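You operate a simulated robot arm through the tools that you are given. There is no shell and no other tool.

You run a simulated robot arm. Do the job below in one go: nothing can be reset, and whatever is moved stays where it is left.

TASK
Crank the raised barrel's door up, then chock it and slide the red knob out.
Fine: red knob in to crank; free the yellow chock to turn it. Where these are worked on the way, their far stop is far enough and under half their travel is too little: red knob, yellow chock.
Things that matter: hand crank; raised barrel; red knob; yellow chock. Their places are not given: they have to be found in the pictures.

Only the result counts: the job must be done as asked and must still hold three seconds after the hand-in. Knocking over, shifting, dropping, spilling or breaking anything else fails it.

THE ROBOT
A 6-joint arm with a two-finger gripper, fixed in place. Base frame: the origin is at the foot of the arm, x ahead of it, y to its left, z up. Readings come in mm, degrees, newtons and seconds.
Its first joint turns from -166.0 to 166.0 degrees. Payload 3.43 kg.
The tool frame sits at the grasp point between the pads (the TCP): z along the fingers, y along the line on which they close. The tips reach 20 mm beyond it. Largest opening 190 mm; the body of the gripper starts 248 mm behind the TCP.
Orientation is told as [roll, pitch, yaw] about the base's x, y, z axes, in that order, counted from this pose: with the fingers straight down and closing along the base's y, the tool's x points along the base's -x, its y along +y and its z along -z.

THE INTERFACE
- The arm moves only by the tool servo_tool. Its argument "deltas" is a list of rows, each a list of 3 entries, a list of its own where there are three numbers: the shift along the tool's x, y, z in mm, then the turn, a rotation vector about the tool's x, y, z in degrees, then the gripper command, from -1 (fully open) to 1 (shut), values between in proportion. In form: [[[tx, ty, tz], [wx, wy, wz], grip], ...]. A call has 1 to 20 rows; each row is the pose to reach, as a shift and turn from the pose commanded when the call began, along the tool's axes at that moment. Rows are played at 5 a second. More than 50 mm and 8.6 degrees between two rows, or a gripper value outside its range, and nothing of the call is played. Where a pose cannot be reached the arm comes as near as it can. A force on the tool above 60 N (or 10 N above the force at the start of the call, whichever is more), or a blocked arm, ends the call early, and 0.2 s more pass. Each finger travels about 45 mm/s and halts on what it meets, pressing with about 44 N; the grip force reading is that of the motor and also rises with nothing between the fingers. The clock runs only during rows and for 0.2 s after the last one: add rows that repeat a pose to give the fingers time. It gives the time, the measured TCP pose, the force on the tool (base axes), the opening and the grip force at its end, in the units of the frame above (readings bear some noise), with the torque about the TCP (base axes, N m) and any sound that the robot's microphone picked up, and new pictures: "pictures" is both (left out), scene, wrist or none.
- Cameras (640 x 400 px; columns grow to the right, rows downward): "scene" is fixed at [220.8, 649.6, 1042.8]; the picture's right is [-0.86, -0.51, 0.00], its down [-0.15, 0.25, -0.96] and it looks along [0.48, -0.82, -0.30] (base axes); focal length 367 px, centre (320, 200). "wrist" rides on the gripper at [70, -8, -288] in the tool frame; the picture's right is [0.12, 0.99, 0.00], its down [-0.96, 0.12, -0.25] and it looks along [-0.25, 0.03, 0.97] (tool axes); focal length 261 px, centre (320, 200).
- lift_body(by): slides the trunk up (or, below 0, down) by that many mm; the arm rides with it, the base frame stays. It gives what a move gives, with no picture.
- measure_at(camera, pixels): for up to 12 pixels [column, row] of the newest picture of that camera ("zoom" is the newest enlarged one), the place [x, y, z] in the base frame of the surface seen there, good to about 3 mm. It takes no simulated time.
- inspect(camera, box): a new picture of the part [left, top, right, bottom] of that camera's present view, enlarged. It takes no simulated time.
- job_done(): hands the job in; it is judged then, once.

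Open the gripper and draw the arm clear of the work before you hand the job in, unless the task says otherwise.

The tools are called after "Call:" by a JSON object that holds its "api" and its "payload". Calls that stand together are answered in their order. servo_tool: Moves the arm, as the interface text tells. Its arguments: {"type":"object","properties":{"deltas":{"type":"array","items":{"type":"array"}},"pictures":{"type":"string","enum":["both","scene","wrist","none"]}},"required":["deltas"]} The other tools are called the same way: lift_body (by) slides the trunk up or down; measure_at (camera, pixels) gives the place of the surface under pixels of a picture; inspect (camera, box) takes an enlarged picture of a part of a camera's view; job_done () hands the job in.

At the start:

```text
t: 0.0
tcp_pos: [622.8, -349.5, 831.5]
orientation: [0.0, 0.0, 0.1]
ft_force: [0.6, -0.6, 0.7]
wrist_torque: [0.01, 0.0, 0.0]
width: 189.9
grip_force: 0.1
trunk travel left (down, up): [-100.0, 140.0]
```

scene: 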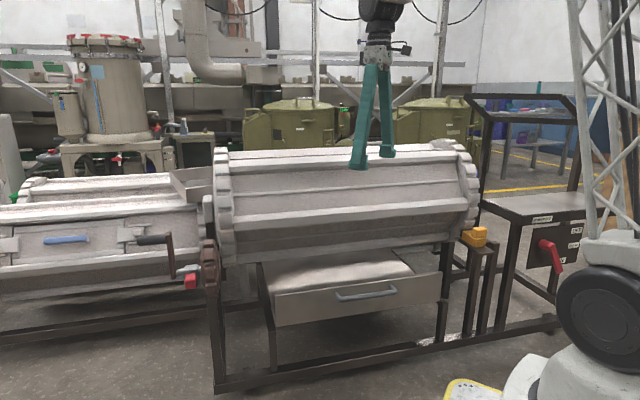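
wrist: 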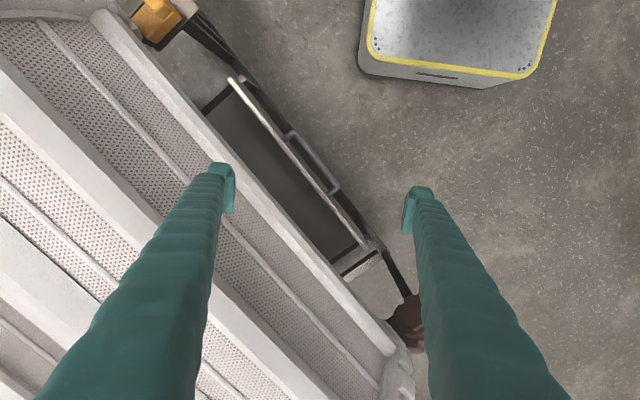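

I see the raised barrel in the middle, a crank with a black grip at about (155,240), a red knob at about (190,281), a yellow block at (474,236), and a red handle at (548,252). I'll zoom in on these.

Call:
{"api": "inspect", "payload": {"camera": "scene", "box": [110, 180, 270, 300]}}

Call:
{"api": "inspect", "payload": {"camera": "scene", "box": [430, 180, 590, 300]}}

Call:
{"api": "measure_at", "payload": {"camera": "scene", "pixels": [[145, 240], [165, 238], [172, 262], [190, 281], [208, 270], [474, 236], [548, 252], [215, 160], [465, 150], [350, 190], [350, 240], [225, 240]]}}

```text
3.33 times, centred on (190, 240) of scene
```

zoom: 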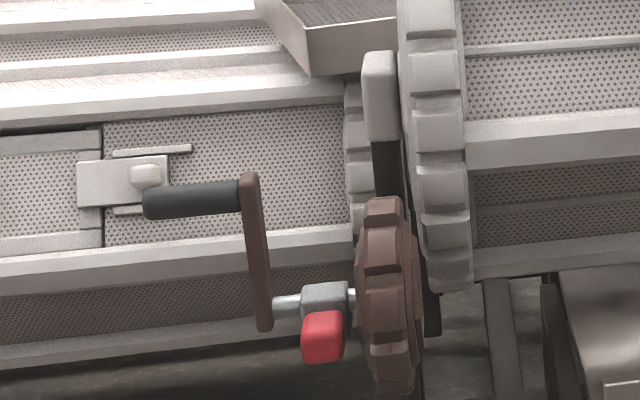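

```text
3.33 times, centred on (510, 240) of scene
```

zoom: 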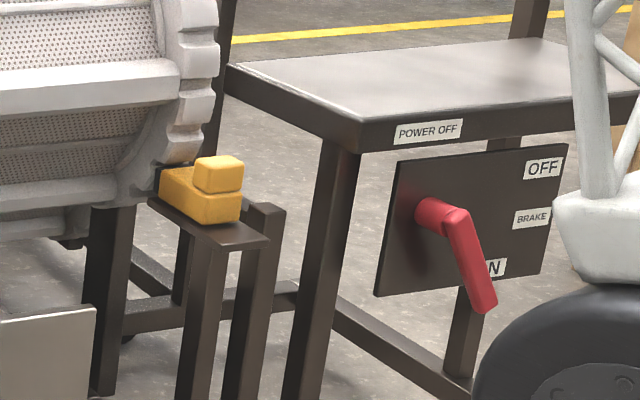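

```text
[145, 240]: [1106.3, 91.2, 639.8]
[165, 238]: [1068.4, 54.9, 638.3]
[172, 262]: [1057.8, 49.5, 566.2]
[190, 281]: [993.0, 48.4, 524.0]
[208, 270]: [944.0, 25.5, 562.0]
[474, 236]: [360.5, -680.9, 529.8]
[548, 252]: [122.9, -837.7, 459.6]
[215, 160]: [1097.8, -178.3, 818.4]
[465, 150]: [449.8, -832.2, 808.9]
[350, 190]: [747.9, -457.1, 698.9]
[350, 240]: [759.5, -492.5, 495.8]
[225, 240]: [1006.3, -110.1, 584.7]
```

The red knob sits beside the crank shaft and a yellow chock sits on a bracket at the barrel's other end. I'll zoom in tighter on the crank to measure its parts.

Call:
{"api": "inspect", "payload": {"camera": "scene", "box": [140, 220, 236, 280]}}

Call:
{"api": "inspect", "payload": {"camera": "scene", "box": [140, 230, 236, 290]}}

```text
6.67 times, centred on (188, 250) of scene
```

zoom: 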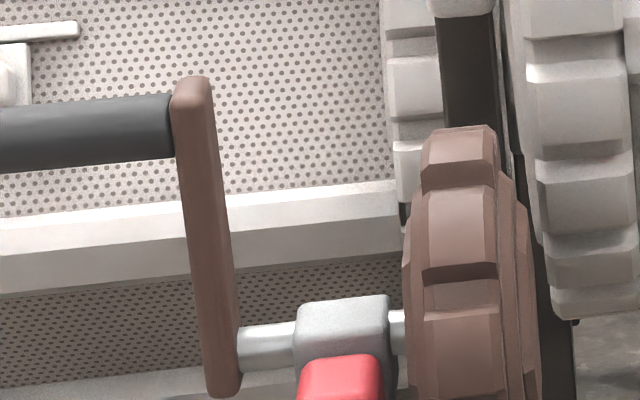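

```text
6.67 times, centred on (188, 260) of scene
```

zoom: 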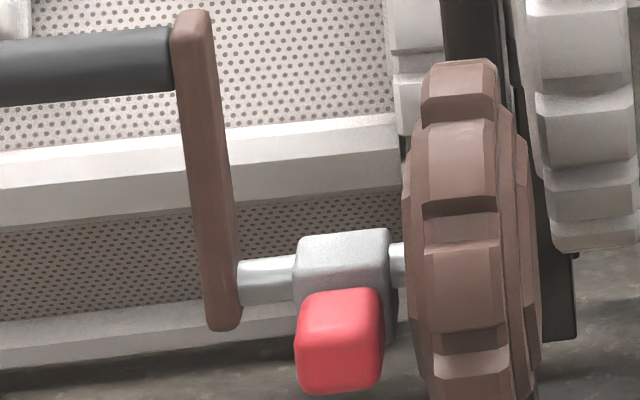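

Now I'll measure the crank's shaft, arm, grip, the knob and gear in this zoom.

Call:
{"api": "measure_at", "payload": {"camera": "zoom", "pixels": [[60, 65], [150, 55], [190, 20], [195, 60], [222, 300], [265, 280], [340, 245], [340, 290], [340, 340], [340, 380], [455, 200], [455, 290]]}}

Call:
{"api": "measure_at", "payload": {"camera": "scene", "pixels": [[230, 155], [250, 155], [300, 152], [400, 148], [440, 145], [230, 170], [230, 190], [230, 210], [230, 230], [230, 260], [460, 200], [455, 225]]}}

```text
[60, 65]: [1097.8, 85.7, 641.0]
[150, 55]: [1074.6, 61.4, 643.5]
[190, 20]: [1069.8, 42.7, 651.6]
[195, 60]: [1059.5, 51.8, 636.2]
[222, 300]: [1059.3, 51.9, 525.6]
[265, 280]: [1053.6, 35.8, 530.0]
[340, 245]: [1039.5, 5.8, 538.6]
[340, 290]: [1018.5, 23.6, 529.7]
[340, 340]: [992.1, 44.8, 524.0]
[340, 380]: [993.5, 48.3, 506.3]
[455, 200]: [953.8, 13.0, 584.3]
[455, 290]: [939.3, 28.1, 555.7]
```

```text
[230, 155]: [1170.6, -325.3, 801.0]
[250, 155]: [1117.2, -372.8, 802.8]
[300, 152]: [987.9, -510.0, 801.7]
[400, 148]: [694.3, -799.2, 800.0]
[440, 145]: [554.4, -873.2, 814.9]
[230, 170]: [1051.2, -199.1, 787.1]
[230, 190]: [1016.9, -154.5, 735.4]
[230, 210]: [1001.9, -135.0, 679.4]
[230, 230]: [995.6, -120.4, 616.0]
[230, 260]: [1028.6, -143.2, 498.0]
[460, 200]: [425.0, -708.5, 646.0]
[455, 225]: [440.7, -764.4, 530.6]
```

The crank shaft and barrel run at 45° in the base frame (along about [0.71,0.71,0]). Next I look for the barrel's door in both views.

Call:
{"api": "inspect", "payload": {"camera": "wrist", "box": [0, 0, 320, 200]}}

Call:
{"api": "inspect", "payload": {"camera": "wrist", "box": [0, 200, 320, 400]}}

Call:
{"api": "inspect", "payload": {"camera": "scene", "box": [200, 120, 400, 245]}}

Call:
{"api": "inspect", "payload": {"camera": "scene", "box": [330, 130, 530, 255]}}

Call:
{"api": "inspect", "payload": {"camera": "scene", "box": [0, 170, 208, 300]}}

```text
2.00 times, centred on (160, 100) of wrist
```

zoom: 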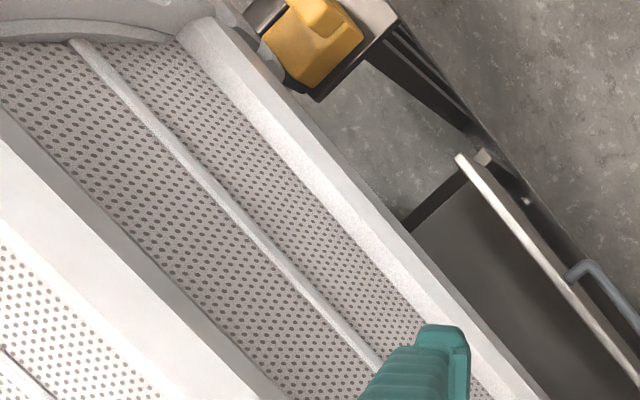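

```text
2.00 times, centred on (160, 300) of wrist
```

zoom: 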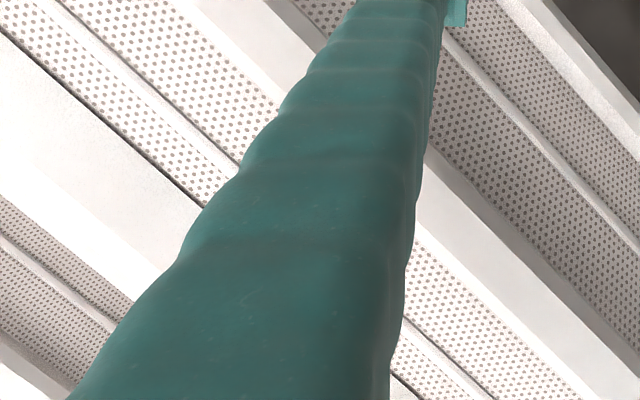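

```text
3.20 times, centred on (300, 182) of scene
```

zoom: 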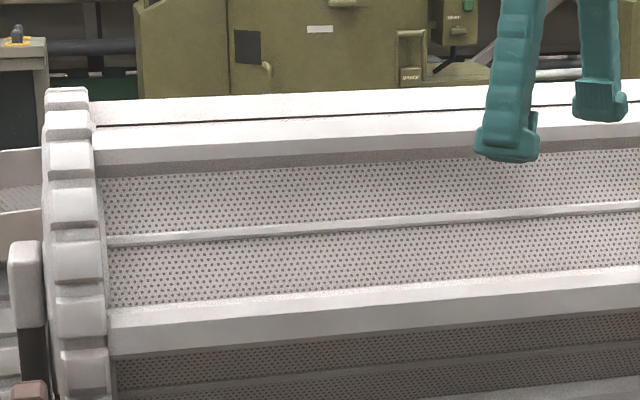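

```text
3.20 times, centred on (430, 192) of scene
```

zoom: 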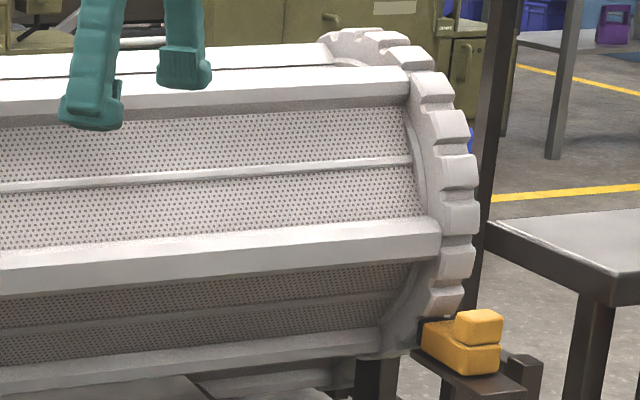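

```text
3.08 times, centred on (104, 235) of scene
```

zoom: 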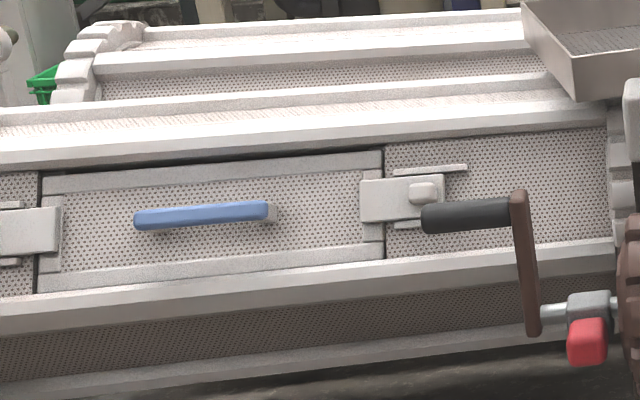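

The left barrel's door (blue handle) is a different barrel; the raised barrel's door isn't visible on its front panels. I'll measure clearances behind the crank and the chock details.

Call:
{"api": "measure_at", "payload": {"camera": "scene", "pixels": [[137, 241], [130, 230], [130, 258], [120, 215], [150, 270], [185, 240], [185, 260], [195, 215], [186, 180], [200, 185], [175, 195], [60, 240]]}}

Call:
{"api": "inspect", "payload": {"camera": "scene", "box": [445, 210, 509, 250]}}

```text
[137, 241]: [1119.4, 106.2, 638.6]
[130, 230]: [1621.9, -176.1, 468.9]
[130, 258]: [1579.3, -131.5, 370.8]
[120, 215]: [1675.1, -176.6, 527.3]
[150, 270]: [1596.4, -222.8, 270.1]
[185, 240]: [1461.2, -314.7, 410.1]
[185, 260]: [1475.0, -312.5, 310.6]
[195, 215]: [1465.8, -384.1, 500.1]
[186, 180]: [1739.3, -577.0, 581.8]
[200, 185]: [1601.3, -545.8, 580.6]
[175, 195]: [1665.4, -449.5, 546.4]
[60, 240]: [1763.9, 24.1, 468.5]
```

```text
10.00 times, centred on (477, 230) of scene
```

zoom: 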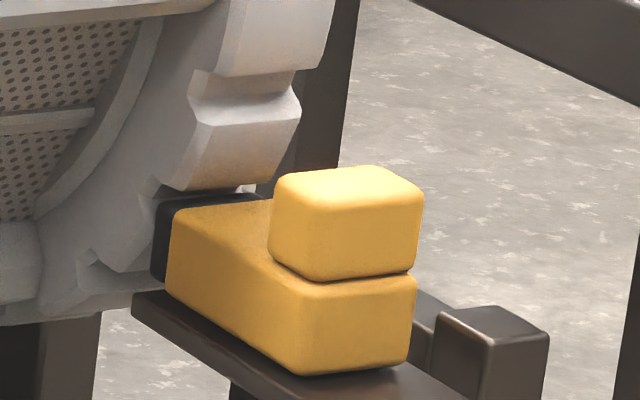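

The chock has a black tip touching the barrel's teeth and a raised yellow lug on top. I'll measure its faces in this zoom.

Call:
{"api": "measure_at", "payload": {"camera": "zoom", "pixels": [[345, 180], [300, 215], [345, 235], [395, 235], [235, 215], [220, 260], [350, 330], [390, 330], [163, 240], [240, 375], [410, 380], [500, 330]]}}

```text
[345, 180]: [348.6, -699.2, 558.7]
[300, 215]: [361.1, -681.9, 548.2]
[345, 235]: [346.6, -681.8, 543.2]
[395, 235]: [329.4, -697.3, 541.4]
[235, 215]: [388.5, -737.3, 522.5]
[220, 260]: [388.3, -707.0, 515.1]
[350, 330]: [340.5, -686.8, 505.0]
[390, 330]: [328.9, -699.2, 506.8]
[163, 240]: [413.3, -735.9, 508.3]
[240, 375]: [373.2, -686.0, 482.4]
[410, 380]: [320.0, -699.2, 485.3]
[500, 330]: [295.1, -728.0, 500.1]
```

The chock body sits at about (v≈-727…-815) with its lug top at z≈559, and slides toward/away from the barrel. First I need to find the door, so I rise and move over the barrel with the gripper turned -45° to view its far side.

Call:
{"api": "servo_tool", "payload": {"deltas": [[[0, 0, -45], [0, 0, 0], -1], [[-20, -25, -90], [0, 0, 8], -1], [[-45, -50, -125], [0, 0, 16], -1], [[-70, -80, -150], [0, 0, 24], -1], [[-95, -108, -168], [0, 0, 32], -1], [[-120, -135, -168], [0, 0, 40], -1], [[-141, -160, -168], [0, 0, 45], -1], [[-141, -160, -168], [0, 0, 45], -1]], "pictures": "both"}}

```text
refused: row 2 steps farther than a row can; nothing moved
```

The second row's step exceeded 50 mm, so I resend with smaller steps.

Call:
{"api": "servo_tool", "payload": {"deltas": [[[0, 0, -45], [0, 0, 0], -1], [[-15, -18, -85], [0, 0, 8], -1], [[-35, -40, -120], [0, 0, 16], -1], [[-58, -68, -150], [0, 0, 24], -1], [[-85, -98, -168], [0, 0, 32], -1], [[-113, -130, -168], [0, 0, 40], -1], [[-141, -160, -168], [0, 0, 45], -1], [[-141, -160, -168], [0, 0, 45], -1]], "pictures": "both"}}

```text
t: 1.8
tcp_pos: [766.7, -507.8, 998.7]
orientation: [-0.1, 0.0, -45.1]
ft_force: [-0.3, 0.1, -0.5]
wrist_torque: [0.04, 0.05, -0.01]
width: 189.9
grip_force: 0.0
trunk travel left (down, up): [-100.0, 140.0]
```

scene: 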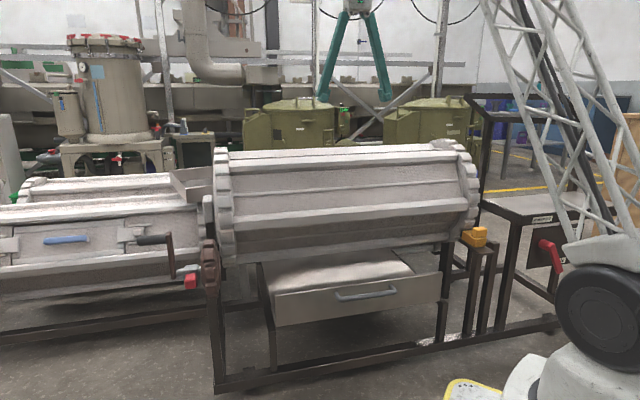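
wrist: 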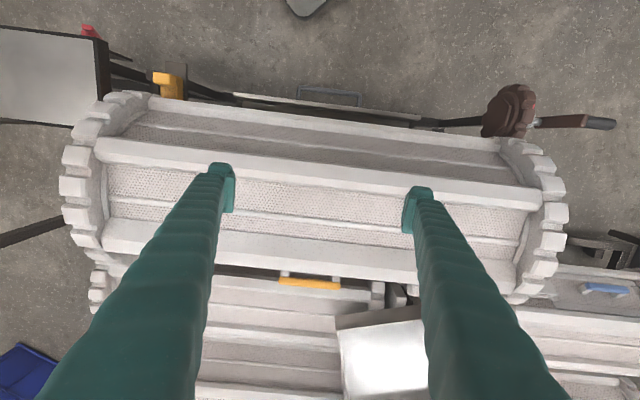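

The wrist view shows a yellow handle at about (310,283) on something behind the raised barrel, with latches at (375,295). I'll zoom in to see which barrel it belongs to.

Call:
{"api": "inspect", "payload": {"camera": "wrist", "box": [220, 230, 420, 355]}}

Call:
{"api": "measure_at", "payload": {"camera": "wrist", "pixels": [[310, 283], [285, 275], [335, 275], [375, 295], [300, 240], [300, 262], [300, 272], [380, 270], [300, 310], [400, 292], [310, 180], [310, 210]]}}

Call:
{"api": "inspect", "payload": {"camera": "wrist", "box": [460, 60, 640, 172]}}

```text
3.20 times, centred on (320, 292) of wrist
```

zoom: 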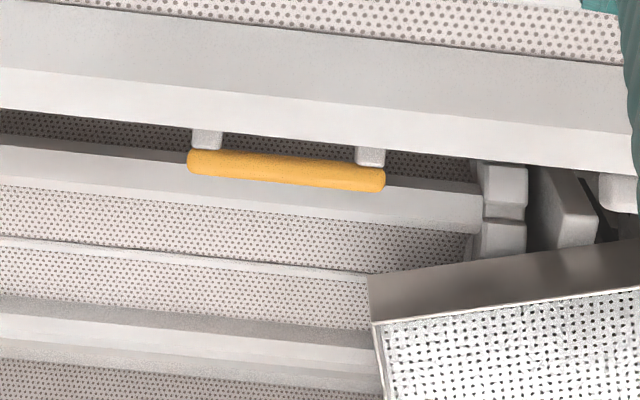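

```text
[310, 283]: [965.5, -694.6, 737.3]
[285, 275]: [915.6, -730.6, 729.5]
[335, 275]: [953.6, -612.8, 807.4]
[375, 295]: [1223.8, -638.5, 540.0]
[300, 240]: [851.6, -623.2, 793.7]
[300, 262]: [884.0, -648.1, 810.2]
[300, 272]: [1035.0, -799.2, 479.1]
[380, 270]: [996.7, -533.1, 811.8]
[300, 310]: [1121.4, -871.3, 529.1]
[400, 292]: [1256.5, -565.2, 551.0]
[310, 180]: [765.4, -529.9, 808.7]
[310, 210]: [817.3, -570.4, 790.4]
```

```text
3.56 times, centred on (550, 116) of wrist
```

zoom: 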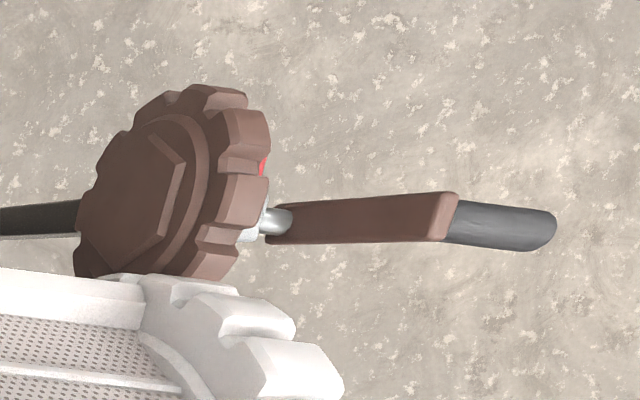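

The yellow handle is on the raised barrel (radius ≈221 from its axis), so the door is on the far upper panel, about 60° from the top. Next I move above the crank to look at the gear and red knob up close.

Call:
{"api": "servo_tool", "payload": {"deltas": [[[24, 39, 0], [0, 0, 0], -1], [[49, 78, 0], [0, 0, 0], -1], [[73, 117, 0], [0, 0, 0], -1], [[97, 156, 0], [0, 0, 0], -1], [[122, 195, 0], [0, 0, 0], -1], [[146, 234, 0], [0, 0, 0], -1], [[170, 273, 0], [0, 0, 0], -1], [[195, 312, 0], [0, 0, 0], -1], [[219, 351, 0], [0, 0, 0], -1], [[243, 390, 0], [0, 0, 0], -1], [[268, 429, 0], [0, 0, 0], -1], [[292, 468, 0], [0, 0, 0], -1], [[316, 507, 0], [0, 0, 0], -1], [[341, 546, 0], [0, 0, 0], -1], [[341, 546, 48], [0, 0, 0], -1], [[341, 546, 96], [0, 0, 0], -1], [[341, 546, 144], [0, 0, 0], -1], [[341, 546, 190], [0, 0, 0], -1], [[341, 546, 190], [0, 0, 0], -1]], "pictures": "both"}}

```text
t: 5.8
tcp_pos: [906.6, 117.4, 810.5]
orientation: [0.1, 0.0, -45.1]
ft_force: [0.2, 0.0, -0.2]
wrist_torque: [0.0, 0.02, 0.02]
width: 190.2
grip_force: 0.0
trunk travel left (down, up): [-100.0, 140.0]
```

scene: 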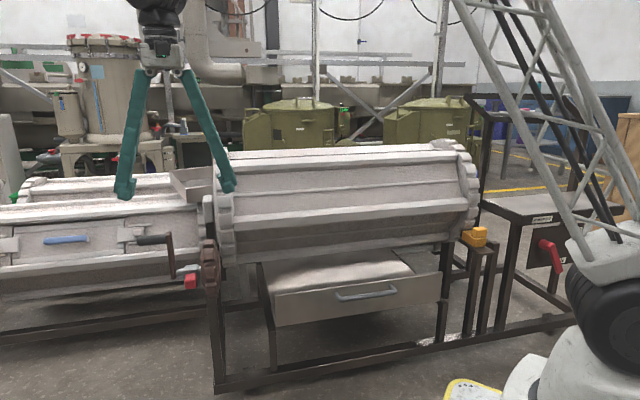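
wrist: 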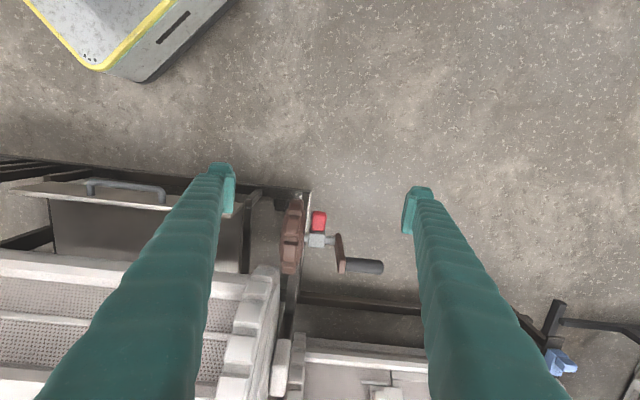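

The crank, gear and red knob are at about (290–380, 205–275) in the wrist view. I zoom in there.

Call:
{"api": "inspect", "payload": {"camera": "wrist", "box": [240, 180, 400, 280]}}

```text
4.00 times, centred on (320, 230) of wrist
```

zoom: 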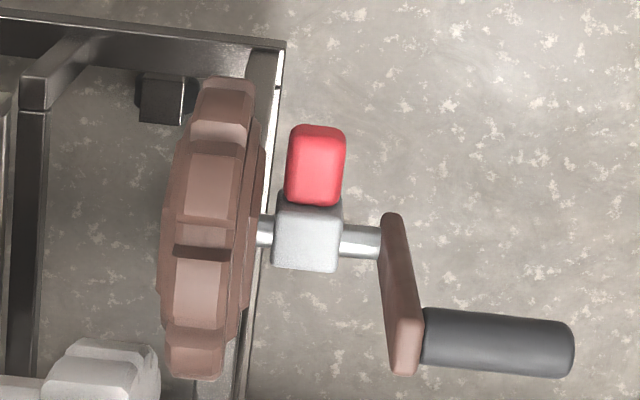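

The red knob is on a grey collar around the shaft, next to the gear. I measure the gear, collar, knob, crank and the barrel ring edges in this zoom.

Call:
{"api": "measure_at", "payload": {"camera": "zoom", "pixels": [[215, 180], [200, 290], [240, 300], [255, 200], [310, 140], [310, 190], [290, 160], [340, 160], [305, 240], [362, 240], [400, 340], [490, 345]]}}

Call:
{"api": "measure_at", "payload": {"camera": "zoom", "pixels": [[430, 345], [565, 350], [180, 200], [100, 365], [150, 375], [160, 95], [255, 230], [320, 265], [395, 230], [405, 370], [60, 380], [110, 390]]}}

```text
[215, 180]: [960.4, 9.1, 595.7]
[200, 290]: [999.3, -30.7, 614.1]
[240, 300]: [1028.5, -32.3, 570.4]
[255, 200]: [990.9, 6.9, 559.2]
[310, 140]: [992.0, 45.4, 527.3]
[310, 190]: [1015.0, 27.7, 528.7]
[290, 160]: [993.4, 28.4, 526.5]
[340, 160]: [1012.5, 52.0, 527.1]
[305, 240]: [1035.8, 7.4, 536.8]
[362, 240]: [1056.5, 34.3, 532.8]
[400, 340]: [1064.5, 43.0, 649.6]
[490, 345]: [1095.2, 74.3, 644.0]
```

```text
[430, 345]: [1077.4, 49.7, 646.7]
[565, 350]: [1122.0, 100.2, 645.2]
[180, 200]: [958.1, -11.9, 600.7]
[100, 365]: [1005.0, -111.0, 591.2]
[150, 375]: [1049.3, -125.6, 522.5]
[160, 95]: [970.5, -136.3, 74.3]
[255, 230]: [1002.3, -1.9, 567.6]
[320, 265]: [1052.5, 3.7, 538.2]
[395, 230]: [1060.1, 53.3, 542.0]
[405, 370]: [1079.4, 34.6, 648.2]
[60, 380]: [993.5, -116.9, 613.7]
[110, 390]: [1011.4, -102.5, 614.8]
```

The gear (u≈667–705) is offset about 50 mm outside the barrel's ring (u≈610–645), so the knob/collar must slide along the shaft toward the barrel. I'll approach the knob horizontally from the robot side, so first I swing the tool level, backing away a bit.

Call:
{"api": "servo_tool", "payload": {"deltas": [[[8, 1, 10], [0, -8, 0], -1], [[16, 2, 20], [0, -16, 0], -1], [[24, 3, 30], [0, -24, 0], -1], [[32, 5, 40], [0, -32, 0], -1], [[40, 6, 50], [0, -40, 0], -1], [[48, 8, 60], [0, -48, 0], -1], [[56, 9, 70], [0, -56, 0], -1], [[64, 10, 80], [0, -64, 0], -1], [[72, 11, 90], [0, -72, 0], -1], [[78, 12, 100], [0, -80, 0], -1], [[78, 13, 110], [0, -88, 0], -1], [[78, 13, 110], [0, -90, 0], -1], [[78, 13, 110], [0, -90, 0], -1]], "pictures": "both"}}

```text
t: 8.6
tcp_pos: [863.0, 182.6, 698.9]
orientation: [-177.3, -89.9, 132.5]
ft_force: [-0.1, -0.4, 0.3]
wrist_torque: [0.02, 0.01, -0.03]
width: 190.3
grip_force: 0.1
trunk travel left (down, up): [-100.0, 140.0]
```

scene: 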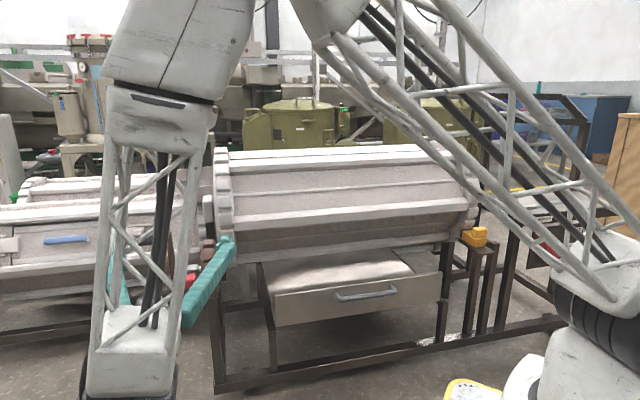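
wrist: 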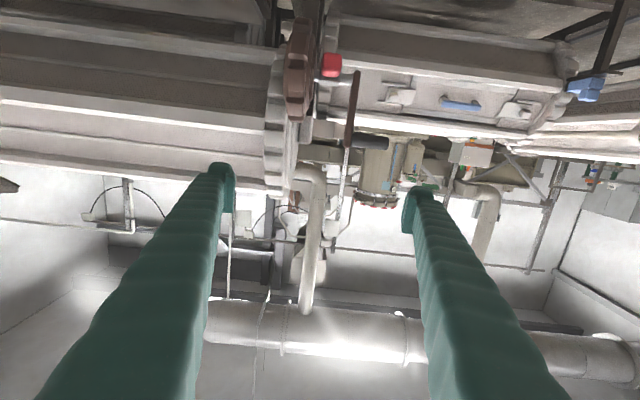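

The tool is now level, pointing at the gear/knob side (image upside down; knob at (331,65)). I turn the gripper 90° about its own axis so the fingers close vertically, and lower to knob height.

Call:
{"api": "servo_tool", "payload": {"deltas": [[[17, 0, 0], [0, 0, 8], -1], [[34, 0, 0], [0, 0, 16], -1], [[51, 0, 0], [0, 0, 24], -1], [[68, 0, 0], [0, 0, 32], -1], [[85, 0, 0], [0, 0, 40], -1], [[102, 0, 0], [0, 0, 48], -1], [[119, 0, 0], [0, 0, 56], -1], [[136, 0, 0], [0, 0, 64], -1], [[153, 0, 0], [0, 0, 72], -1], [[170, 0, 0], [0, 0, 80], -1], [[185, 0, 0], [0, 0, 88], -1], [[185, 0, 0], [0, 0, 90], -1], [[185, 0, 0], [0, 0, 90], -1]], "pictures": "both"}}

```text
t: 11.6
tcp_pos: [1240.3, 423.7, 768.6]
orientation: [84.8, -7.7, -145.2]
ft_force: [-1.3, 1.8, 2.5]
wrist_torque: [0.74, 0.45, -0.02]
width: 190.2
grip_force: 0.1
out of reach, approached as far as the arm can: row 1, 2, 3, 4, 5, 6, 7, 8, 9, 10, 11, 12, 13
trunk travel left (down, up): [-100.0, 140.0]
stopped in row 13: the arm was blocked; the commanded pose is now the measured one
```

scene: 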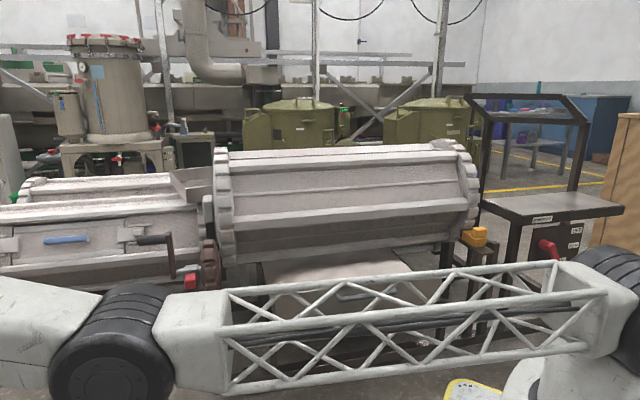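
wrist: 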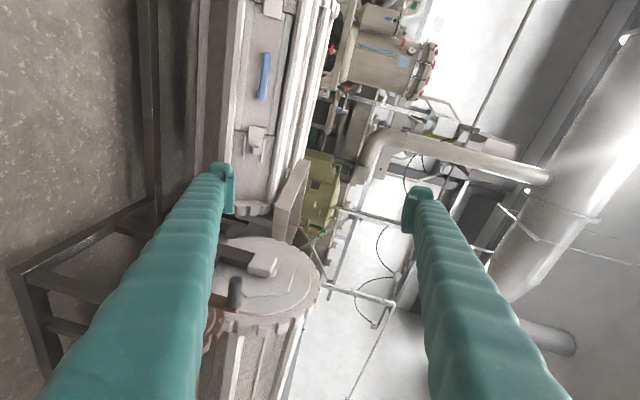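

The arm flipped into another posture: the orientation is close to what I wanted but the TCP is far out at (1240, 424, 769). Nothing in the scene looks disturbed; I measure where the links now are before moving on.

Call:
{"api": "measure_at", "payload": {"camera": "scene", "pixels": [[560, 275], [590, 300], [420, 270], [400, 315], [210, 310], [120, 290], [120, 350], [40, 310], [10, 330], [600, 380], [330, 385], [460, 265]]}}

Call:
{"api": "inspect", "payload": {"camera": "scene", "box": [110, 180, 270, 300]}}

```text
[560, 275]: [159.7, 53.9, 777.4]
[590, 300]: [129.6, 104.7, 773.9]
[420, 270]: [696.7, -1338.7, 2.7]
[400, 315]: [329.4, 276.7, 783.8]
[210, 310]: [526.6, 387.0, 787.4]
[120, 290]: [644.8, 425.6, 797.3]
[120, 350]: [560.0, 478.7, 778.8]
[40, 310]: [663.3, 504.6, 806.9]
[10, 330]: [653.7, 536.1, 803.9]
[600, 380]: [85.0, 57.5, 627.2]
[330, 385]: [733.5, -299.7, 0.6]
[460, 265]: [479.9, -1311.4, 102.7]
```

```text
3.33 times, centred on (190, 240) of scene
```

zoom: 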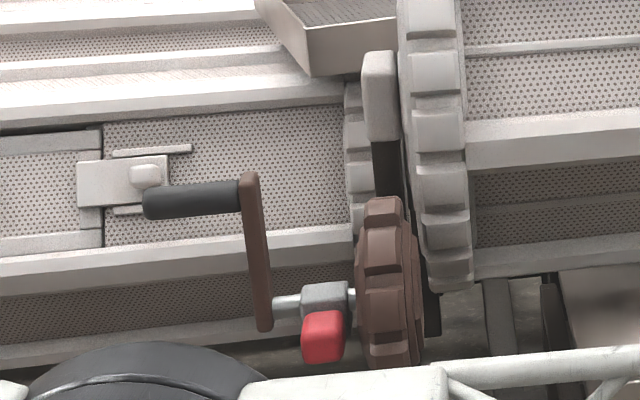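

The forearm and upper arm are nearly straight at z≈780, away from everything; nothing was touched. I retrace part of the way (pulling in and undoing the tool turn), checking after a few rows.

Call:
{"api": "servo_tool", "payload": {"deltas": [[[-39, -12, 0], [-1.1, 0.3, -7.5], -1], [[-79, -24, -1], [-2.3, 0.7, -15], -1], [[-118, -35, -2], [-3.4, 1.0, -22.5], -1], [[-158, -47, -2], [-4.6, 1.3, -30], -1]], "pictures": "both"}}

```text
t: 12.6
tcp_pos: [1235.5, 430.7, 749.0]
orientation: [86.9, -26.0, -144.9]
ft_force: [0.3, 0.2, 0.5]
wrist_torque: [0.03, -0.02, -0.02]
width: 190.1
grip_force: 0.1
out of reach, approached as far as the arm can: row 1, 2, 3, 4
trunk travel left (down, up): [-100.0, 140.0]
```

scene: 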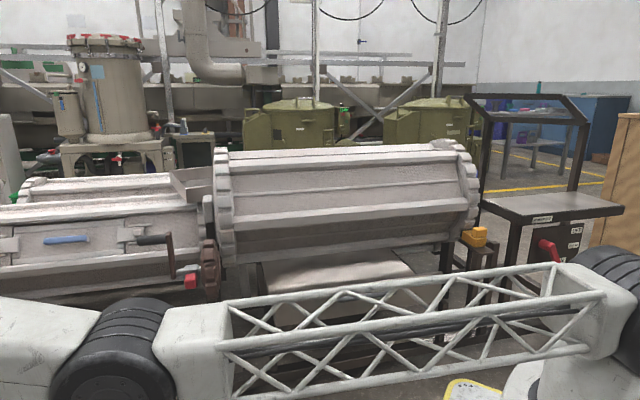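
wrist: 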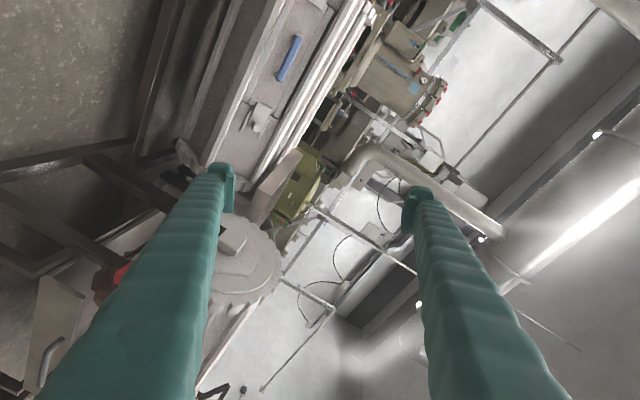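

The arm is stuck near a straight-elbow singularity. I command a pure downward move (no turning) to get the elbow to bend; nothing lies below the TCP there.

Call:
{"api": "servo_tool", "payload": {"deltas": [[[17, -36, 2], [0, 0, 0], -1], [[35, -72, 4], [0, 0, 0], -1], [[52, -108, 6], [0, 0, 0], -1]], "pictures": "scene"}}

```text
t: 13.4
tcp_pos: [1235.4, 432.3, 632.8]
orientation: [86.9, -25.8, -144.6]
ft_force: [0.1, 0.2, 1.1]
wrist_torque: [0.1, 0.07, 0.01]
width: 189.7
grip_force: 0.1
trunk travel left (down, up): [-100.0, 140.0]
```

scene: 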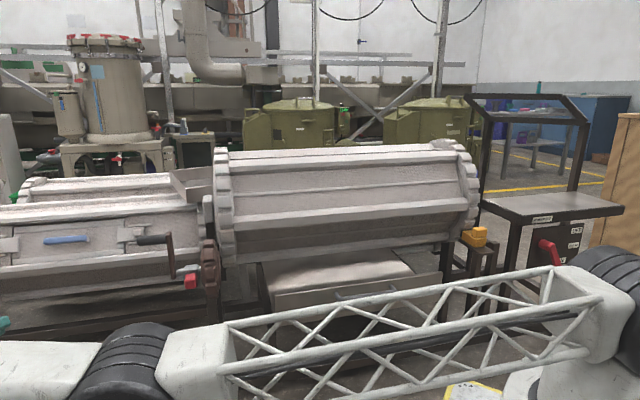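

That move was reached exactly. Now I try pulling inward by translation only.

Call:
{"api": "servo_tool", "payload": {"deltas": [[[-35, -17, -10], [0, 0, 0], -1], [[-70, -35, -20], [0, 0, 0], -1], [[-104, -52, -30], [0, 0, 0], -1], [[-138, -70, -40], [0, 0, 0], -1]], "pictures": "both"}}

```text
t: 14.4
tcp_pos: [1213.9, 448.4, 630.3]
orientation: [86.9, -25.9, -145.0]
ft_force: [-0.1, -0.3, -0.6]
wrist_torque: [-0.03, 0.01, -0.01]
width: 189.9
grip_force: 0.0
out of reach, approached as far as the arm can: row 1, 2, 3, 4
trunk travel left (down, up): [-100.0, 140.0]
```

scene: 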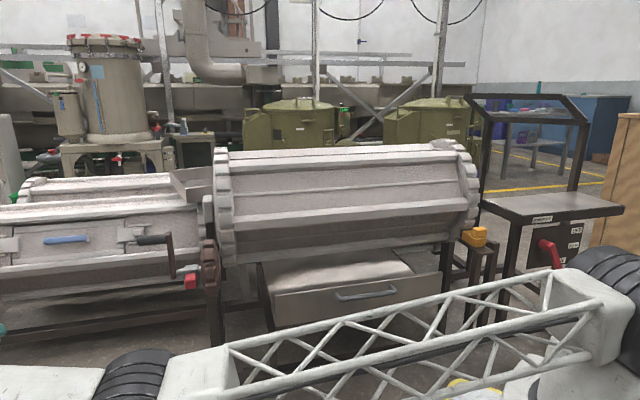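
wrist: 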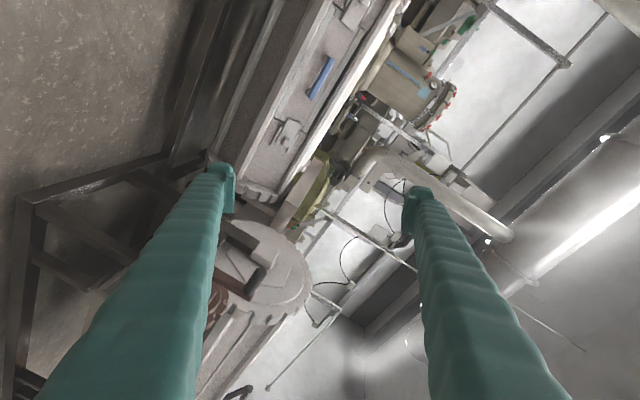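

The elbow is still nearly straight and the wrist is close to its singularity (tool perpendicular to the arm). I measure the current link heights to see which way the elbow is bent.

Call:
{"api": "measure_at", "payload": {"camera": "scene", "pixels": [[580, 285], [560, 290], [240, 360], [210, 360], [140, 360], [100, 380], [60, 375], [20, 375], [3, 332], [70, 392]]}}

```text
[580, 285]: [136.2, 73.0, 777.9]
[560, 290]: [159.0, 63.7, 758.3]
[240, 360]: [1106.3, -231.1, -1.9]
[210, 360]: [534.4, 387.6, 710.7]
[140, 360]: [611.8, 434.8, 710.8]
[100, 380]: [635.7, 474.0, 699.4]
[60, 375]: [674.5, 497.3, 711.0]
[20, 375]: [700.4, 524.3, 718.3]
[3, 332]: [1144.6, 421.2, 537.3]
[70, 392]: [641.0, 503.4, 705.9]
```

The elbow is bent slightly downward (elbow z≈711, below the shoulder–wrist line). To get back to elbow-up I extend the arm straight and then sweep down, which should bend it the other way; this space is empty.

Call:
{"api": "servo_tool", "payload": {"deltas": [[[40, 19, -3], [0, 0, 0], -1], [[81, 39, -7], [0, 0, 0], -1], [[99, 48, -8], [0, 0, 0], -1], [[94, 1, -5], [0, 0, 0], -1], [[89, -46, -1], [0, 0, 0], -1], [[84, -92, 3], [0, 0, 0], -1], [[79, -139, 7], [0, 0, 0], -1], [[74, -186, 11], [0, 0, 0], -1]], "pictures": "both"}}

```text
t: 16.2
tcp_pos: [1199.7, 433.5, 432.4]
orientation: [86.6, -25.8, -144.3]
ft_force: [0.0, -0.2, 0.1]
wrist_torque: [-0.02, -0.01, 0.0]
width: 190.0
grip_force: 0.1
out of reach, approached as far as the arm can: row 1, 2, 3, 4, 5, 6, 7, 8
trunk travel left (down, up): [-100.0, 140.0]
```

scene: 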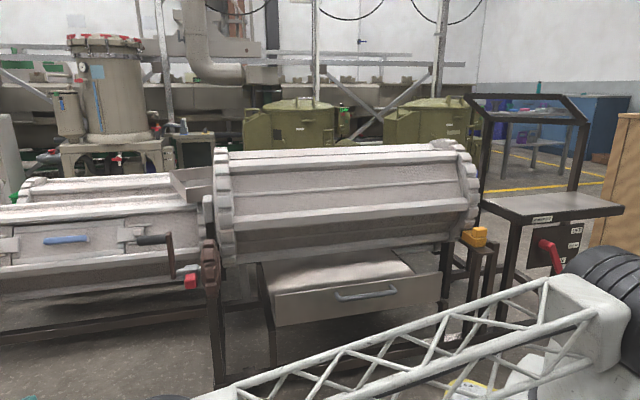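
wrist: 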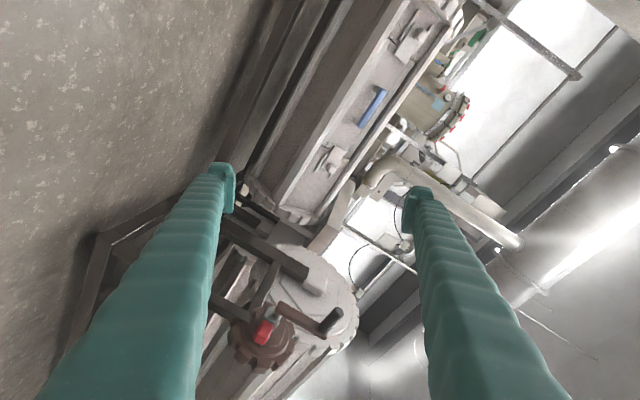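

I now pull inward and slightly down to see whether the elbow bends upward.

Call:
{"api": "servo_tool", "payload": {"deltas": [[[-14, -40, 4], [0, 0, 0], -1], [[-41, -53, 6], [0, 0, 0], -1], [[-77, -70, 9], [0, 0, 0], -1]], "pictures": "scene"}}

```text
t: 17.0
tcp_pos: [1187.7, 425.7, 399.0]
orientation: [87.0, -25.9, -145.2]
ft_force: [0.0, -0.3, -0.8]
wrist_torque: [0.0, -0.04, 0.0]
width: 190.0
grip_force: 0.1
out of reach, approached as far as the arm can: row 1, 2, 3
trunk travel left (down, up): [-100.0, 140.0]
```

scene: 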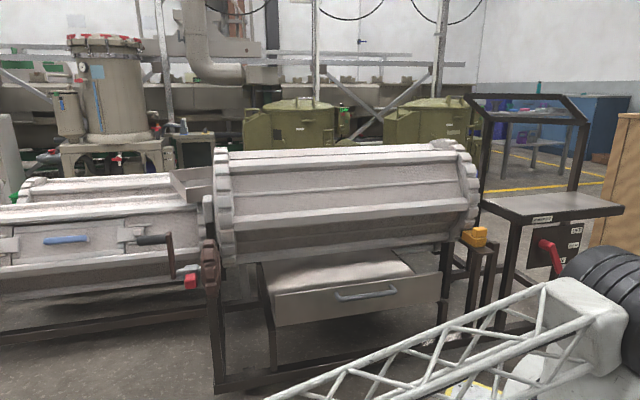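

The elbow keeps sinking, which suggests the wrist roll is at a joint limit and forcing it. I undo the remaining roll about the tool axis in place first.

Call:
{"api": "servo_tool", "payload": {"deltas": [[[0, 0, 0], [0, 0, -8], -1], [[0, 0, 0], [0, 0, -16], -1], [[0, 0, 0], [0, 0, -24], -1], [[0, 0, 0], [0, 0, -32], -1], [[0, 0, 0], [0, 0, -40], -1], [[0, 0, 0], [0, 0, -48], -1], [[0, 0, 0], [0, 0, -56], -1], [[0, 0, 0], [0, 0, -64], -1]], "pictures": "both"}}

```text
t: 18.8
tcp_pos: [1185.9, 424.7, 400.1]
orientation: [-0.2, -87.2, -56.2]
ft_force: [-0.2, 0.0, -0.1]
wrist_torque: [0.02, 0.02, 0.01]
width: 189.9
grip_force: 0.0
trunk travel left (down, up): [-100.0, 140.0]
```

scene: 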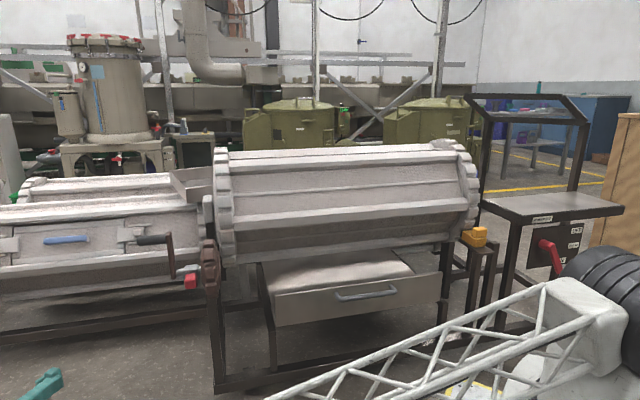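
wrist: 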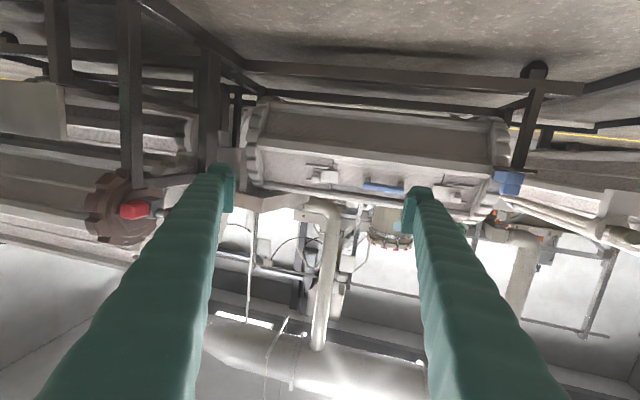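

The roll came back cleanly. Before flipping the elbow I raise the arm to a safer height with the same tool direction.

Call:
{"api": "servo_tool", "payload": {"deltas": [[[-48, 12, -3], [0, 0, 0], -1], [[-96, 24, -6], [0, 0, 0], -1], [[-144, 36, -10], [0, 0, 0], -1], [[-192, 48, -13], [0, 0, 0], -1], [[-240, 60, -16], [0, 0, 0], -1], [[-288, 72, -20], [0, 0, 0], -1], [[-330, 72, -20], [0, 0, 0], -1]], "pictures": "scene"}}

```text
t: 20.4
tcp_pos: [1221.6, 450.0, 716.3]
orientation: [1.4, -87.2, -57.5]
ft_force: [-1.0, 0.6, 0.6]
wrist_torque: [0.11, 0.1, 0.01]
width: 190.1
grip_force: 0.0
out of reach, approached as far as the arm can: row 3, 4, 5, 6, 7
trunk travel left (down, up): [-100.0, 140.0]
```

scene: 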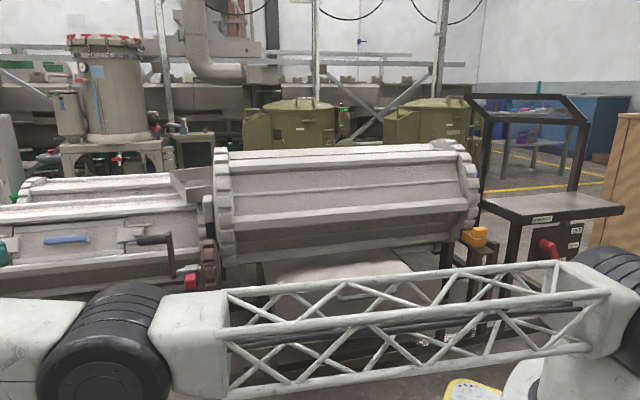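

The arm is straight and level. Now a downward move with targets just inside reach to bend the elbow upward.

Call:
{"api": "servo_tool", "payload": {"deltas": [[[45, 0, 0], [0, 0, 0], -1], [[92, -5, 0], [0, 0, 0], -1], [[135, -20, 2], [0, 0, 0], -1], [[175, -45, 4], [0, 0, 0], -1], [[210, -75, 7], [0, 0, 0], -1]], "pictures": "scene"}}

```text
t: 21.6
tcp_pos: [1159.0, 411.8, 503.7]
orientation: [2.7, -87.2, -58.8]
ft_force: [-1.4, 0.3, 0.1]
wrist_torque: [0.03, 0.01, 0.0]
width: 190.2
grip_force: 0.1
trunk travel left (down, up): [-100.0, 140.0]
```

scene: 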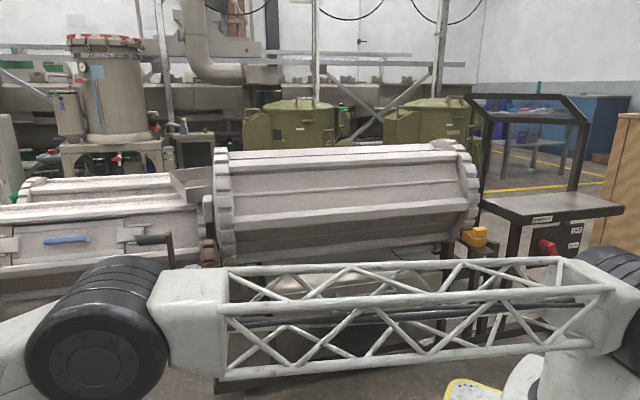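

The elbow is up again and every row was reached. I now retract inward and up toward the earlier good pose near (863, 183, 699).

Call:
{"api": "servo_tool", "payload": {"deltas": [[[-22, -41, 2], [-1, 0, 0], -1], [[-44, -83, 4], [-2, 0, 0], -1], [[-66, -125, 5], [-4, 0, 0], -1], [[-88, -166, 7], [-5, 0, 0], -1], [[-110, -208, 9], [-6, 0, 0], -1], [[-131, -249, 11], [-7, 0, 0], -1], [[-153, -291, 13], [-8, 0, 0], -1], [[-175, -332, 15], [-10, 0, 0], -1], [[-197, -374, 16], [-11, 0, 0], -1]], "pictures": "both"}}

```text
t: 23.6
tcp_pos: [860.4, 181.0, 700.5]
orientation: [12.2, -87.2, -57.3]
ft_force: [-0.2, 0.6, -1.1]
wrist_torque: [-0.16, -0.19, -0.07]
width: 189.8
grip_force: 0.0
trunk travel left (down, up): [-100.0, 140.0]
```

scene: 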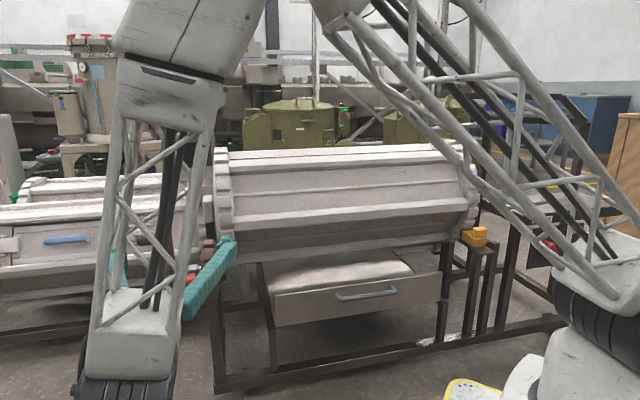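
wrist: 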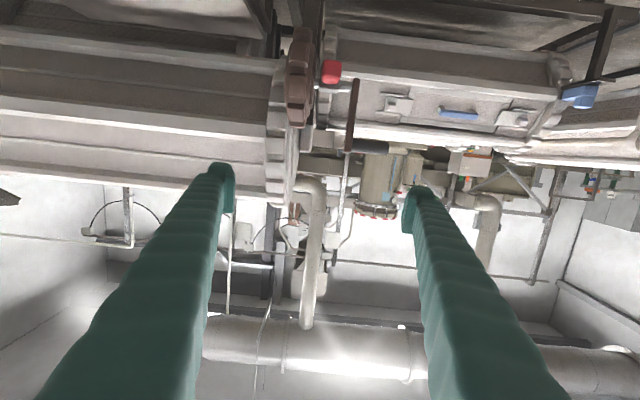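

Recovered: same posture as before the flip. I return the tool to pointing down, where turning it is safe.

Call:
{"api": "servo_tool", "payload": {"deltas": [[[-10, -1, 7], [0, 8, 0], -1], [[-20, -2, 14], [0, 16, 0], -1], [[-30, -3, 21], [0, 24, 0], -1], [[-40, -4, 28], [0, 32, 0], -1], [[-50, -6, 35], [0, 40, 0], -1], [[-60, -7, 42], [0, 48, 0], -1], [[-70, -8, 49], [0, 56, 0], -1], [[-80, -9, 56], [0, 64, 0], -1], [[-90, -10, 63], [0, 72, 0], -1], [[-100, -11, 70], [0, 80, 0], -1], [[-110, -12, 77], [0, 87, 0], -1], [[-110, -12, 77], [0, 87, 0], -1]], "pictures": "both"}}

```text
t: 26.2
tcp_pos: [909.0, 112.9, 805.9]
orientation: [0.6, 0.0, -45.1]
ft_force: [-0.3, -0.2, 0.5]
wrist_torque: [0.05, -0.01, -0.03]
width: 190.2
grip_force: 0.0
trunk travel left (down, up): [-100.0, 140.0]
```

scene: 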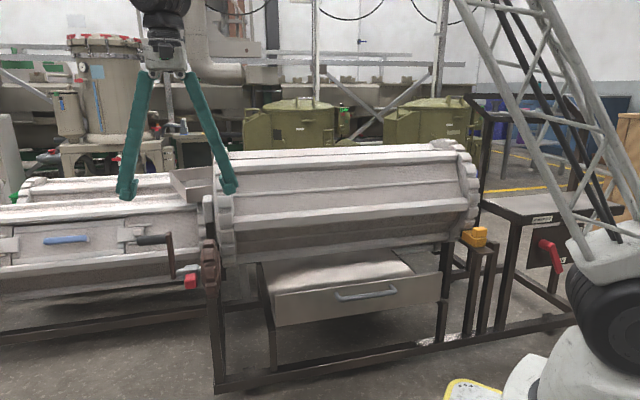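
wrist: 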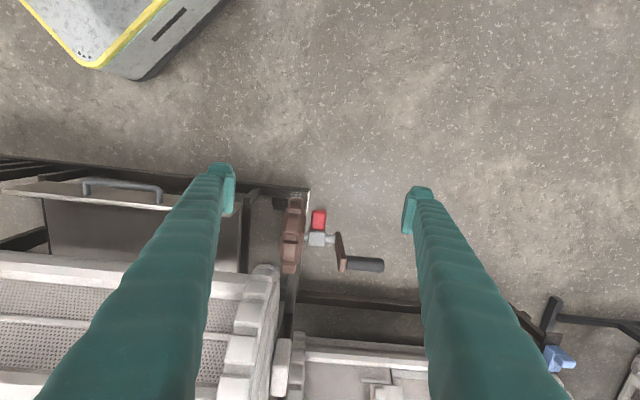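

Now I turn the gripper from yaw -45° to +45° in place (the direction away from the suspected roll limit), so its fingers close along the line perpendicular to the crank shaft.

Call:
{"api": "servo_tool", "payload": {"deltas": [[[0, 0, 0], [0, 0, -8], -1], [[0, 0, 0], [0, 0, -16], -1], [[0, 0, 0], [0, 0, -24], -1], [[0, 0, 0], [0, 0, -32], -1], [[0, 0, 0], [0, 0, -40], -1], [[0, 0, 0], [0, 0, -48], -1], [[0, 0, 0], [0, 0, -56], -1], [[0, 0, 0], [0, 0, -64], -1], [[0, 0, 0], [0, 0, -72], -1], [[0, 0, 0], [0, 0, -80], -1], [[0, 0, 0], [0, 0, -88], -1], [[0, 0, 0], [0, 0, -90], -1]], "pictures": "both"}}

```text
t: 28.8
tcp_pos: [908.5, 114.2, 805.5]
orientation: [-0.2, -0.7, 44.9]
ft_force: [0.0, -0.6, -0.4]
wrist_torque: [-0.01, -0.02, -0.02]
width: 190.1
grip_force: 0.0
trunk travel left (down, up): [-100.0, 140.0]
```

scene: 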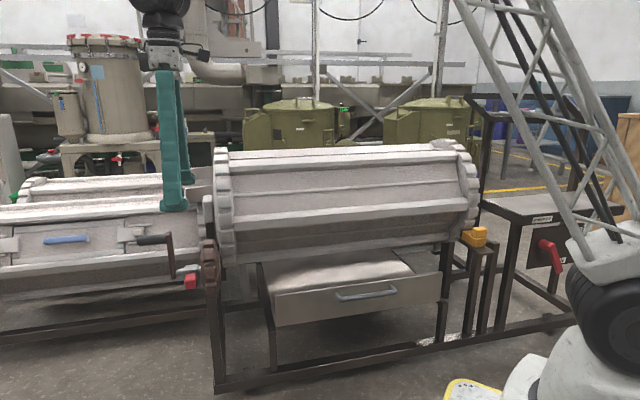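
wrist: 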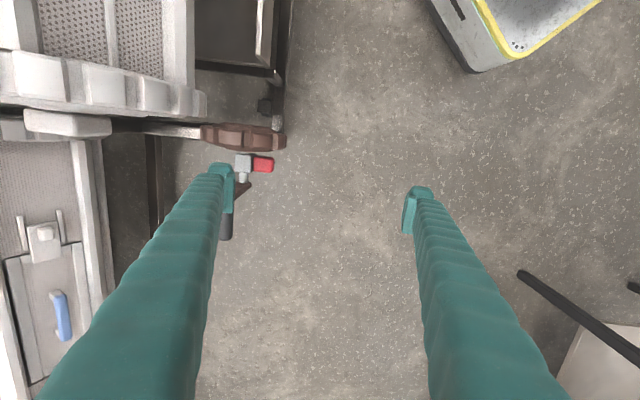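

The gripper turned freely. I'll now test whether the tool-down pose over the knob/collar (u≈738, v≈-703, i.e. x≈1019, y≈25) is reachable, partially closing to about 114 mm on the way.

Call:
{"api": "servo_tool", "payload": {"deltas": [[[-5, -40, 20], [0, 0, 0], -0.2], [[-10, -80, 45], [0, 0, 0], -0.2], [[-15, -120, 70], [0, 0, 0], -0.2], [[-15, -141, 105], [0, 0, 0], -0.2], [[-15, -141, 105], [0, 0, 0], -0.2]], "pictures": "both"}}

```text
t: 30.0
tcp_pos: [1019.2, 24.1, 700.8]
orientation: [-0.3, -0.7, 44.9]
ft_force: [0.2, 0.2, -0.4]
wrist_torque: [0.01, 0.02, -0.04]
width: 114.1
grip_force: 0.0
trunk travel left (down, up): [-100.0, 140.0]
```

scene: 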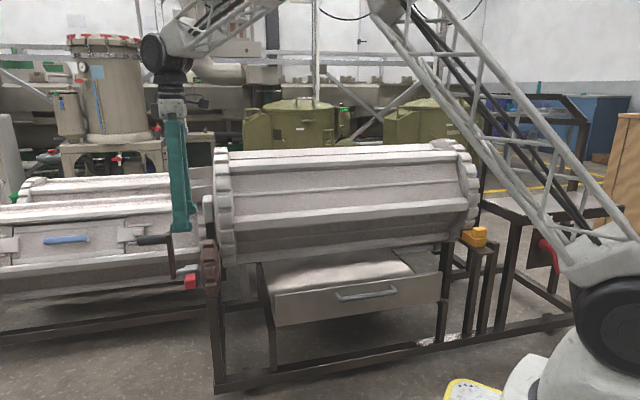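
wrist: 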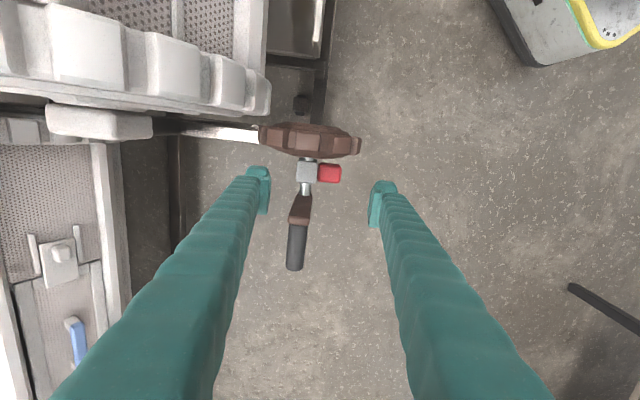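

Reached. The collar (306,172) and knob (329,173) lie between the fingers in the wrist view. I zoom in to check alignment before descending.

Call:
{"api": "inspect", "payload": {"camera": "wrist", "box": [230, 100, 430, 225]}}

Call:
{"api": "inspect", "payload": {"camera": "wrist", "box": [256, 120, 384, 200]}}

```text
3.20 times, centred on (330, 162) of wrist
```

zoom: 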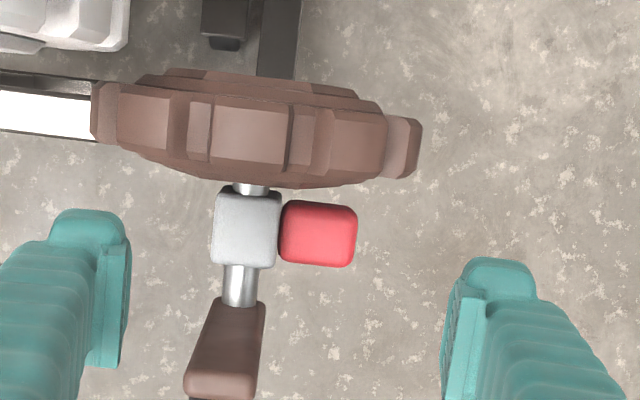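

```text
5.00 times, centred on (320, 160) of wrist
```

zoom: 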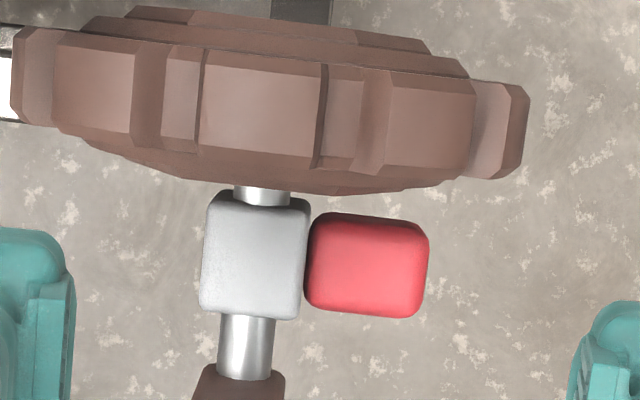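

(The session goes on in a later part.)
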